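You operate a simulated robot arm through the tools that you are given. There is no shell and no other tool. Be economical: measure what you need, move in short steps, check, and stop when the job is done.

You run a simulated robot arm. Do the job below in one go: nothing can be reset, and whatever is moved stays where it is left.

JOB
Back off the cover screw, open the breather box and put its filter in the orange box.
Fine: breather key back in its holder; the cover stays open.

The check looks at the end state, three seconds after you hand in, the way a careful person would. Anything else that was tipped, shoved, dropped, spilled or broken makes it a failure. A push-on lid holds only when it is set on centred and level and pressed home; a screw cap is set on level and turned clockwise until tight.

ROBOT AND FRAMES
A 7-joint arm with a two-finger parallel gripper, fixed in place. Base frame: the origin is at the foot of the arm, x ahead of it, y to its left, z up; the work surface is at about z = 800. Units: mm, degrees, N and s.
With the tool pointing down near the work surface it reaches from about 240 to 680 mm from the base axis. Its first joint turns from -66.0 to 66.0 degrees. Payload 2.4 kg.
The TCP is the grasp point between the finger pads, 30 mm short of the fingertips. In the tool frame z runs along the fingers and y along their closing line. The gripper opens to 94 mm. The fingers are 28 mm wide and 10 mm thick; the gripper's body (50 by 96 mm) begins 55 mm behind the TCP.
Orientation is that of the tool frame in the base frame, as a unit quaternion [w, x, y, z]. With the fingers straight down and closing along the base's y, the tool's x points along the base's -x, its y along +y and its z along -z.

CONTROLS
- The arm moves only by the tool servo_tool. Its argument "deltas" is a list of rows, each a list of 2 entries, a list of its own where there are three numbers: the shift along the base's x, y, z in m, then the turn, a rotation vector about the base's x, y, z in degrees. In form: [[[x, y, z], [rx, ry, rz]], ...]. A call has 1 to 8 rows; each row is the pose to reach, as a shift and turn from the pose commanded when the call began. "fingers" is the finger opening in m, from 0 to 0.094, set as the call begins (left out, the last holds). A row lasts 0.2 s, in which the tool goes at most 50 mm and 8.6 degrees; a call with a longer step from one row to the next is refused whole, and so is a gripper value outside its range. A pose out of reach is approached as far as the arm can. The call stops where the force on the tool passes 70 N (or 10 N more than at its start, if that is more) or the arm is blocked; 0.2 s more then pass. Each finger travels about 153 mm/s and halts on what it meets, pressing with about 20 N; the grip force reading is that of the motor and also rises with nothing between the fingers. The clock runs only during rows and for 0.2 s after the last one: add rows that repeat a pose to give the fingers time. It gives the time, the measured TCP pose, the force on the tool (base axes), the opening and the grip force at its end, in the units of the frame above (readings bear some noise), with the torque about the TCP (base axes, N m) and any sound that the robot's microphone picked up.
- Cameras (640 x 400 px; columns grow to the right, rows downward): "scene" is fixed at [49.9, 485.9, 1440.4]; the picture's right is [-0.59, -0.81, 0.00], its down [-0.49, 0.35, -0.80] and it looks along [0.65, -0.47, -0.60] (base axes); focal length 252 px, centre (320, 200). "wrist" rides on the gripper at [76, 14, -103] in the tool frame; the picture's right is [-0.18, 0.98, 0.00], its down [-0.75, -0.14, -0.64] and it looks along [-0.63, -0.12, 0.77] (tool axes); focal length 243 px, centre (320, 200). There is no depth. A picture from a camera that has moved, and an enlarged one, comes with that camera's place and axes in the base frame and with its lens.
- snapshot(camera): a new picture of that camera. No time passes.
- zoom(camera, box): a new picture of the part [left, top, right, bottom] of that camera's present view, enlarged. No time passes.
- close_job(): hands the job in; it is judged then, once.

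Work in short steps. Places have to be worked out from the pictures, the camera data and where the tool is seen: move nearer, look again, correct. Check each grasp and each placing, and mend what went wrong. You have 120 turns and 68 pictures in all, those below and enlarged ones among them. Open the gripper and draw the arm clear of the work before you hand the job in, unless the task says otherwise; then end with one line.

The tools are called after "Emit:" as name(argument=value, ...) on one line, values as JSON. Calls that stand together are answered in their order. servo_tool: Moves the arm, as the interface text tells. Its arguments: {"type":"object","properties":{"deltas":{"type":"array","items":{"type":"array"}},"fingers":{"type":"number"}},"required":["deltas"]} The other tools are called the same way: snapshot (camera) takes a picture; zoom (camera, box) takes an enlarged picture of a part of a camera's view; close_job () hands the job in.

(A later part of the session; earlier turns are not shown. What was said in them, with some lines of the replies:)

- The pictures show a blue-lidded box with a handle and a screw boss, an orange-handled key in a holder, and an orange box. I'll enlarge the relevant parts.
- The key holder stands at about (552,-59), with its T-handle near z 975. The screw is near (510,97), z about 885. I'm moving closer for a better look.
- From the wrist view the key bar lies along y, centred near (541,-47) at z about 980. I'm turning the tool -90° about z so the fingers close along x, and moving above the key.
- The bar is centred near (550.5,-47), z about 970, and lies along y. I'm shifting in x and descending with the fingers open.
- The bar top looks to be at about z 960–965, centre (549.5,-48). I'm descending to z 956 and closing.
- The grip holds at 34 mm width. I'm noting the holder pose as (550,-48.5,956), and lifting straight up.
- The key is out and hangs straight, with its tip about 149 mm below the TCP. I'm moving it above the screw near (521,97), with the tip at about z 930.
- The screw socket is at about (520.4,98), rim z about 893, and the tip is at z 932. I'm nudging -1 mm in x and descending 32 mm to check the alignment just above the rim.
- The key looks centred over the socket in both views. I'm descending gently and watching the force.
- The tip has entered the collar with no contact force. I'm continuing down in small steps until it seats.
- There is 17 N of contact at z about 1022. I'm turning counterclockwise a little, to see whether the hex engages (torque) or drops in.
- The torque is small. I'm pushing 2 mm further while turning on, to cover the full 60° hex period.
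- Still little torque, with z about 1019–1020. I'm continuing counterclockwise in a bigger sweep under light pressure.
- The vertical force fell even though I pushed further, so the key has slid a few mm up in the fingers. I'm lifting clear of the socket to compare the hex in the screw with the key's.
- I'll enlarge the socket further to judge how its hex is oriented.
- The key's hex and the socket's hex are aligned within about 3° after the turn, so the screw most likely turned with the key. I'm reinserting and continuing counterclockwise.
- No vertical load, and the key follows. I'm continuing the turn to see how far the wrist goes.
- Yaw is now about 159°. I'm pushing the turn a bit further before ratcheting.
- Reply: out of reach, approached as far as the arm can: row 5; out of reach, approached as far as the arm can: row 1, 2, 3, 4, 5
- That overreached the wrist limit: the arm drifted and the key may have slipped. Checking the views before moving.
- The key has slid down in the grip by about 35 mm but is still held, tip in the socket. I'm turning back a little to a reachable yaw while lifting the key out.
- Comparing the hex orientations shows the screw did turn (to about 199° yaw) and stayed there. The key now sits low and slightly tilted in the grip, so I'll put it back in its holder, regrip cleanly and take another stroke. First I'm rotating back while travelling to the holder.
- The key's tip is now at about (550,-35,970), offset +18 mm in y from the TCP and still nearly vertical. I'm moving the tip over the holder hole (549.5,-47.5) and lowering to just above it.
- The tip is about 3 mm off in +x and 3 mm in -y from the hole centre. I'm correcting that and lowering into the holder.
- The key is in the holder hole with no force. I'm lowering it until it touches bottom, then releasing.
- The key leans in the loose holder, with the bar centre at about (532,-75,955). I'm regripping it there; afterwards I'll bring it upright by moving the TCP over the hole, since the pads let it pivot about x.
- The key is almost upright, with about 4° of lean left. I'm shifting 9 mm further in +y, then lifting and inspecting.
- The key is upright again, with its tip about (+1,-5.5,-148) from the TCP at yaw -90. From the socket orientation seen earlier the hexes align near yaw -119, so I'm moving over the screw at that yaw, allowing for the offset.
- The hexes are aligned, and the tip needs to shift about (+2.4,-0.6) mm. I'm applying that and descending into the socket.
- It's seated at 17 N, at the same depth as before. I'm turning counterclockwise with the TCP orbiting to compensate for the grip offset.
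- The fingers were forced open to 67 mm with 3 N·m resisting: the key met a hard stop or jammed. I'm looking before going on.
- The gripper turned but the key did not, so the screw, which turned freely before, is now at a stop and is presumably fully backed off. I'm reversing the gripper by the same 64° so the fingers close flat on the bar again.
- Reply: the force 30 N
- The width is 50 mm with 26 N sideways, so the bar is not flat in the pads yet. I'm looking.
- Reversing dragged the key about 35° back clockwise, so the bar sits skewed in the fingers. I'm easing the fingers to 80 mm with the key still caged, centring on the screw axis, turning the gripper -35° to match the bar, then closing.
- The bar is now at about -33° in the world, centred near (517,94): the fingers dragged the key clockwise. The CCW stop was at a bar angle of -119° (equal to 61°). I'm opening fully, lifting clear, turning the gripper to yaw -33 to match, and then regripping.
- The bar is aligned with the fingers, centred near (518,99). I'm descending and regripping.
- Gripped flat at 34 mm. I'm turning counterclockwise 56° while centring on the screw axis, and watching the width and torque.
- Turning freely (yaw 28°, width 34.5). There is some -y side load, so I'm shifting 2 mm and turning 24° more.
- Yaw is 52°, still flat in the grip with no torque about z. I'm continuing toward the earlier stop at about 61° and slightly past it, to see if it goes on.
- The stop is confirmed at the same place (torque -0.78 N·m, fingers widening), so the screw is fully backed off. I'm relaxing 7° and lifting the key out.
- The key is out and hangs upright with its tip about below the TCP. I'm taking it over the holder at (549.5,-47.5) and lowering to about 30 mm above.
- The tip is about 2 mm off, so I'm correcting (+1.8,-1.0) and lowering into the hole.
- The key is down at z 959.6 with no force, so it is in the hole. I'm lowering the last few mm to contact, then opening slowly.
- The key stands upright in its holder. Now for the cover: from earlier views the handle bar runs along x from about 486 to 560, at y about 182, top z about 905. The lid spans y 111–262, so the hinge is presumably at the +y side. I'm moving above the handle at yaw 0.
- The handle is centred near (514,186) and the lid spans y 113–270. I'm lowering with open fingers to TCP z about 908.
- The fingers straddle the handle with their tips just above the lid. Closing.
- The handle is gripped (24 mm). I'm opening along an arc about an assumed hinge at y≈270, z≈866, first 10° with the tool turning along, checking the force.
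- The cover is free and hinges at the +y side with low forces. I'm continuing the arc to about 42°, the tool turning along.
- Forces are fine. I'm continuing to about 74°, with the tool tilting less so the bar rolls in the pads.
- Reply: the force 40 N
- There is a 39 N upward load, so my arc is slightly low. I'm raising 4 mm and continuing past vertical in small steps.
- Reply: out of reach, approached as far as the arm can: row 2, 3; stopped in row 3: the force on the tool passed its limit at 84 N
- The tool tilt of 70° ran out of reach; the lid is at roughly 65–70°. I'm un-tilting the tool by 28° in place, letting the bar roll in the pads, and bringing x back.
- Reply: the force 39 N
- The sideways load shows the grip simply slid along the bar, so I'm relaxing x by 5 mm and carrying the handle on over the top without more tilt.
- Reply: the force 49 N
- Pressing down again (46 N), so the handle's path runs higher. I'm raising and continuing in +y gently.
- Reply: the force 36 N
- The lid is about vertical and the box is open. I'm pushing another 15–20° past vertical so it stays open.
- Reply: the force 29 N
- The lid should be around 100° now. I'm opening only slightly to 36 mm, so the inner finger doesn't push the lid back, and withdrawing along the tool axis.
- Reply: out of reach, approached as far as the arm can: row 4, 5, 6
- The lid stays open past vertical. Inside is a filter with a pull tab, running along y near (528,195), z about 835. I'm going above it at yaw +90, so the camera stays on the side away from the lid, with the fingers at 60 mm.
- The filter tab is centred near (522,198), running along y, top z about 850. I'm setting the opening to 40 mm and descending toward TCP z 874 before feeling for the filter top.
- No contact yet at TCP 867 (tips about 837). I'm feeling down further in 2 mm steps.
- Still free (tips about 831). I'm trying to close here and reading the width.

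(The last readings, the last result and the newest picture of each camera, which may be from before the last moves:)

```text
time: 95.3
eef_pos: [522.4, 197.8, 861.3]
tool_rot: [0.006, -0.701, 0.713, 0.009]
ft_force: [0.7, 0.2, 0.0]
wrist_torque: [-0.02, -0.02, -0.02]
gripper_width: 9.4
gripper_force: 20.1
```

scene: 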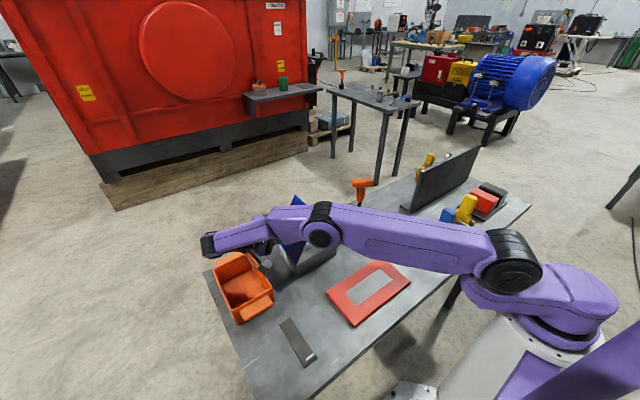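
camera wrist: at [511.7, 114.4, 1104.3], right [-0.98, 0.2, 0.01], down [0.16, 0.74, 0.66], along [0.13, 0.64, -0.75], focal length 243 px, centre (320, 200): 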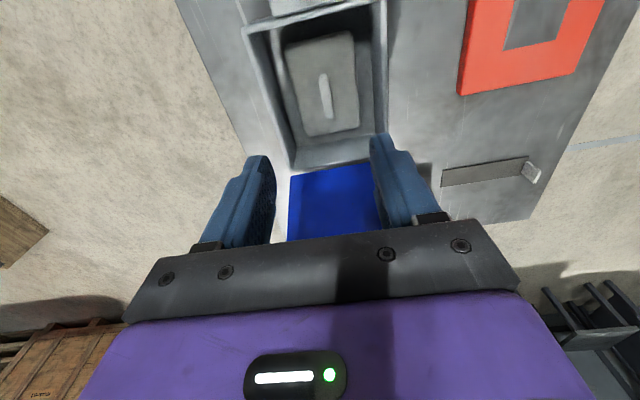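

The tab is gripped at 9.4 mm. Lifting the filter straight up.

Emit:
servo_tool(deltas=[[[0, 0, 0.01], [0, 0, 0]], [[0, 0, 0.025], [0, 0, 0]], [[0, 0, 0.05], [0, 0, 0]], [[0, 0, 0.09], [0, 0, 0]], [[0, 0, 0.135], [0, 0, 0]], [[0, 0, 0.18], [0, 0, 0]], [[0, 0, 0.225], [0, 0, 0]], [[0, 0, 0.225], [0, 0, 0]]])

Emit:
snapshot(camera="scene")

```text
time: 97.2
eef_pos: [521.5, 197.6, 1087.6]
tool_rot: [0.006, -0.701, 0.713, 0.01]
ft_force: [0.5, 0.0, 0.1]
wrist_torque: [-0.03, -0.04, -0.02]
gripper_width: 0.0
gripper_force: 20.0
```

```text
2 pictures are left
```

scene: 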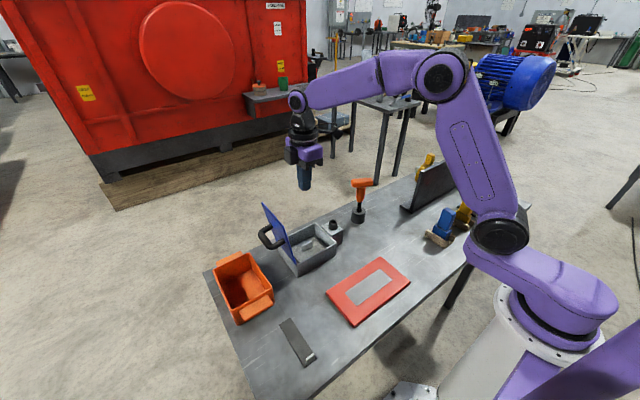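

The grip slipped off: only the top edge of the tab was held. The filter is still in the box. I'm going back down and feeling for the filter top so I can grip deeper.

Emit:
servo_tool(deltas=[[[0.0005, 0, -0.045], [0, 0, 0]], [[0.0005, 0, -0.09], [0, 0, 0]], [[0.0005, 0, -0.135], [0, 0, 0]], [[0.0005, 0, -0.175], [0, 0, 0]], [[0.0005, 0, -0.205], [0, 0, 0]], [[0.0005, 0, -0.225], [0, 0, 0]], [[0.0005, 0, -0.228], [0, 0, 0]]], fingers=0.044)

Emit:
servo_tool(deltas=[[[0, 0, -0.002], [0, 0, 0]], [[0, 0, -0.004], [0, 0, 0]], [[0, 0, -0.006], [0, 0, 0]]])

```text
time: 98.8
eef_pos: [522.4, 198.0, 857.7]
tool_rot: [0.006, -0.701, 0.713, 0.009]
ft_force: [0.1, -0.7, 0.3]
wrist_torque: [-0.01, 0.01, 0.0]
gripper_width: 44.1
gripper_force: 0.1
```

```text
time: 99.5
eef_pos: [524.2, 198.4, 855.4]
tool_rot: [0.008, -0.701, 0.713, 0.009]
ft_force: [-11.9, -6.6, 50.5]
wrist_torque: [-0.8, 0.41, -0.09]
gripper_width: 43.5
gripper_force: 0.0
```

Contact at TCP about 856 (filter top at about z 826). I'm backing off 4 mm and closing, then lifting just a little to read the force.

Emit:
servo_tool(deltas=[[[0, 0, 0.004], [0, 0, 0]], [[0, 0, 0.004], [0, 0, 0]]])

Emit:
servo_tool(deltas=[[[0, 0, 0], [0, 0, 0]], [[0, 0, 0], [0, 0, 0]], [[0, 0, 0], [0, 0, 0]]], fingers=0.0)

Emit:
servo_tool(deltas=[[[0, 0, 0.002], [0, 0, 0]], [[0, 0, 0.004], [0, 0, 0]], [[0, 0, 0.006], [0, 0, 0]]])

```text
time: 100.2
eef_pos: [523.0, 197.3, 856.1]
tool_rot: [0.006, -0.701, 0.713, 0.009]
ft_force: [4.8, 0.3, 7.4]
wrist_torque: [-0.1, -0.18, 0.07]
gripper_width: 43.4
gripper_force: 0.1
```

```text
time: 101.0
eef_pos: [521.4, 196.0, 856.5]
tool_rot: [0.005, -0.701, 0.713, 0.009]
ft_force: [-3.5, 0.8, 8.5]
wrist_torque: [-0.12, -0.03, -0.07]
gripper_width: 13.3
gripper_force: 20.0
```

```text
time: 101.8
eef_pos: [524.4, 196.5, 862.6]
tool_rot: [0.006, -0.701, 0.713, 0.01]
ft_force: [-0.6, -0.5, 0.1]
wrist_torque: [0.01, 0.01, 0.0]
gripper_width: 13.4
gripper_force: 20.3
```

The width is now 13.3 mm, a deeper grip, and it rose 6 mm without slipping. I'm lifting gently.

Emit:
servo_tool(deltas=[[[0, 0, 0.006], [0, 0, 0]], [[0, 0, 0.012], [0, 0, 0]], [[0, 0, 0.018], [0, 0, 0]], [[0, 0, 0.024], [0, 0, 0]], [[0, 0, 0.03], [0, 0, 0]]])

```text
time: 103.0
eef_pos: [522.9, 196.8, 892.0]
tool_rot: [0.004, -0.701, 0.713, 0.009]
ft_force: [-0.4, 0.3, -0.7]
wrist_torque: [0.01, 0.0, 0.01]
gripper_width: 13.2
gripper_force: 19.8
```

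It's held firmly with light load. I worked out the orange box as x 425–572, y 366–468, rim z about 870. I'm lifting to z 1110 to clear the open lid, then I'll carry the filter across, turning to yaw 0 so its long side lies along the box.

Emit:
servo_tool(deltas=[[[0, 0, 0.02], [0, 0, 0]], [[0, 0, 0.05], [0, 0, 0]], [[0, 0, 0.08], [0, 0, 0]], [[0, 0, 0.11], [0, 0, 0]], [[0, 0, 0.14], [0, 0, 0]], [[0, 0, 0.17], [0, 0, 0]], [[0, 0, 0.2], [0, 0, 0]], [[0, 0, 0.218], [0, 0, 0]]])

Emit:
servo_tool(deltas=[[[-0.003, 0.01, 0], [0, 0, -8]], [[-0.008, 0.035, 0], [0, 0, -16]], [[-0.014, 0.06, 0], [0, 0, -24]], [[-0.02, 0.09, 0], [0, 0, -32]], [[-0.026, 0.12, 0], [0, 0, -40]], [[-0.032, 0.15, 0], [0, 0, -48]], [[-0.036, 0.18, 0], [0, 0, -56]], [[-0.04, 0.205, 0], [0, 0, -64]]])

Emit:
servo_tool(deltas=[[[0, 0.008, 0], [0, 0, -8]], [[0, 0.016, 0], [0, 0, -16]], [[0, 0.019, 0], [0, 0, -24]], [[0, 0.019, 0], [0, 0, -26]], [[0, 0.019, 0], [0, 0, -26]]])

Emit:
snapshot(camera="wrist")

```text
time: 104.8
eef_pos: [521.8, 199.1, 1110.6]
tool_rot: [0.006, -0.702, 0.713, 0.008]
ft_force: [-0.5, 0.5, -0.4]
wrist_torque: [0.01, -0.01, -0.03]
gripper_width: 13.4
gripper_force: 19.6
```

```text
time: 106.5
eef_pos: [483.2, 401.7, 1110.3]
tool_rot: [0.009, -0.215, 0.976, 0.005]
ft_force: [-0.8, 0.3, -0.1]
wrist_torque: [0.01, 0.02, 0.02]
gripper_width: 13.1
gripper_force: 19.7
```

```text
time: 107.8
eef_pos: [482.7, 422.2, 1109.9]
tool_rot: [0.011, 0.01, 1.0, 0.003]
ft_force: [-0.1, 0.2, -0.2]
wrist_torque: [0.03, -0.03, 0.03]
gripper_width: 13.4
gripper_force: 20.5
```

```text
1 pictures are left
camera wrist: at [404.7, 437.5, 1211.4], right [0.2, 0.98, 0.01], down [0.74, -0.16, 0.66], along [0.64, -0.13, -0.75], focal length 243 px, centre (320, 200)
```

wrist: 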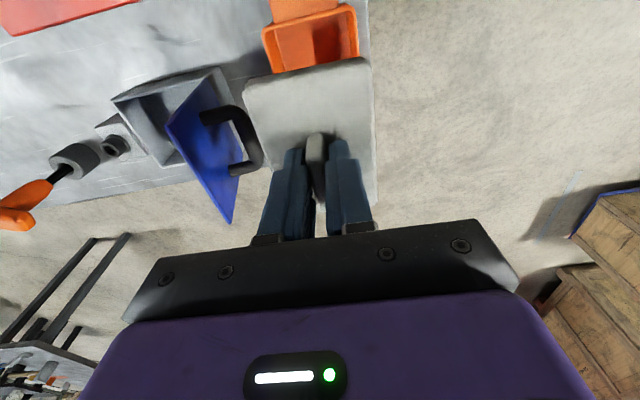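

The filter hangs level, body x 435–528, y 392–456. The box's near rim is at x 425, its sides at y 368–475. I'm shifting +14 mm in x and lowering into the box.

Emit:
servo_tool(deltas=[[[0.007, -0.001, 0], [0, 0, 0]], [[0.014, -0.0015, 0], [0, 0, 0]], [[0.014, -0.0015, -0.04], [0, 0, 0]], [[0.014, -0.0015, -0.08], [0, 0, 0]], [[0.014, -0.0015, -0.12], [0, 0, 0]], [[0.014, -0.0015, -0.155], [0, 0, 0]], [[0.014, -0.0015, -0.185], [0, 0, 0]], [[0.014, -0.0015, -0.185], [0, 0, 0]]])

Emit:
servo_tool(deltas=[[[0, 0, -0.01], [0, 0, 0]], [[0, 0, -0.02], [0, 0, 0]], [[0, 0, -0.03], [0, 0, 0]], [[0, 0, -0.04], [0, 0, 0]], [[0, 0, -0.048], [0, 0, 0]]])

```text
time: 109.5
eef_pos: [497.1, 421.1, 924.3]
tool_rot: [0.011, 0.009, 1.0, 0.003]
ft_force: [0.2, 0.4, -0.9]
wrist_torque: [-0.02, 0.01, 0.01]
gripper_width: 13.1
gripper_force: 20.1
```

```text
time: 110.8
eef_pos: [496.4, 420.4, 876.4]
tool_rot: [0.011, 0.009, 1.0, 0.003]
ft_force: [0.0, 0.3, -0.3]
wrist_torque: [-0.02, 0.01, -0.01]
gripper_width: 13.1
gripper_force: 19.8
```

No contact yet at TCP 876. I'm feeling down for the box floor in small steps.

Emit:
servo_tool(deltas=[[[0, 0, -0.003], [0, 0, 0]], [[0, 0, -0.006], [0, 0, 0]], [[0, 0, -0.009], [0, 0, 0]], [[0, 0, -0.012], [0, 0, 0]]])

```text
time: 111.8
eef_pos: [496.4, 420.4, 864.1]
tool_rot: [0.011, 0.009, 1.0, 0.002]
ft_force: [0.0, -0.4, -1.1]
wrist_torque: [0.04, -0.01, -0.01]
gripper_width: 12.9
gripper_force: 19.9
```

Emit:
servo_tool(deltas=[[[0, 0, -0.002], [0, 0, 0]], [[0, 0, -0.004], [0, 0, 0]], [[0, 0, -0.006], [0, 0, 0]]])

```text
time: 112.5
eef_pos: [496.7, 420.1, 860.0]
tool_rot: [0.01, 0.009, 1.0, 0.002]
ft_force: [0.2, 0.7, 0.1]
wrist_torque: [-0.01, 0.0, 0.04]
gripper_width: 12.6
gripper_force: 19.9
```

In its own box it was gripped at 856, so the floor must be within a few mm. I'm going 3 mm lower, then opening to 40 mm.

Emit:
servo_tool(deltas=[[[0, 0, -0.0015], [0, 0, 0]], [[0, 0, -0.003], [0, 0, 0]]])

Emit:
servo_tool(deltas=[[[0, 0, 0], [0, 0, 0]], [[0, 0, 0], [0, 0, 0]]], fingers=0.04)

Emit:
servo_tool(deltas=[[[0, 0, 0.03], [0, 0, 0]], [[0, 0, 0.07], [0, 0, 0]], [[0, 0, 0.11], [0, 0, 0]], [[0, 0, 0.15], [0, 0, 0]], [[0, 0, 0.19], [0, 0, 0]], [[0, 0, 0.23], [0, 0, 0]], [[-0.02, 0, 0.27], [0, 0, 0]], [[-0.05, -0.02, 0.3], [0, 0, 0]]])

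Emit:
servo_tool(deltas=[[[-0.02, -0.04, 0.01], [0, 0, 0]], [[-0.04, -0.08, 0.02], [0, 0, 0]], [[-0.06, -0.12, 0.03], [0, 0, 0]], [[-0.08, -0.16, 0.04], [0, 0, 0]], [[-0.09, -0.2, 0.04], [0, 0, 0]], [[-0.09, -0.24, 0.04], [0, 0, 0]]])

Emit:
snapshot(camera="scene")

```text
time: 113.2
eef_pos: [497.0, 421.5, 857.1]
tool_rot: [0.01, 0.009, 1.0, 0.002]
ft_force: [-2.1, -0.9, 5.3]
wrist_torque: [-0.17, -0.17, -0.07]
gripper_width: 8.9
gripper_force: 20.0
```

```text
time: 113.8
eef_pos: [497.1, 420.3, 857.4]
tool_rot: [0.01, 0.008, 1.0, 0.003]
ft_force: [-0.2, 0.2, -0.6]
wrist_torque: [0.03, 0.01, 0.01]
gripper_width: 39.9
gripper_force: 0.1
```

```text
time: 115.5
eef_pos: [446.7, 401.0, 1156.5]
tool_rot: [0.01, 0.008, 1.0, 0.002]
ft_force: [-0.2, -0.1, -0.6]
wrist_torque: [0.01, -0.01, -0.01]
gripper_width: 40.1
gripper_force: 0.0
```

```text
time: 117.0
eef_pos: [357.9, 159.8, 1195.4]
tool_rot: [0.011, 0.008, 1.0, 0.003]
ft_force: [0.8, 0.0, 0.0]
wrist_torque: [0.04, 0.02, -0.02]
gripper_width: 39.8
gripper_force: 0.1
```

```text
0 pictures are left
```

scene: 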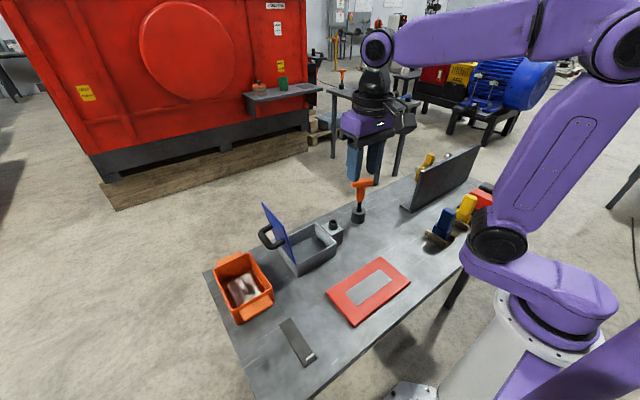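

The last picture shows the filter in the orange box, the cover open, the key upright in its holder and the arm clear. Handing in.

Emit:
close_job()

```text
The job is handed in.
```

The cover screw is backed off to its stop, the cover stands open, the filter is in the orange box, and the breather key is back in its holder. The filter slipped from the grip once while still inside the breather box; it came out on the second try.
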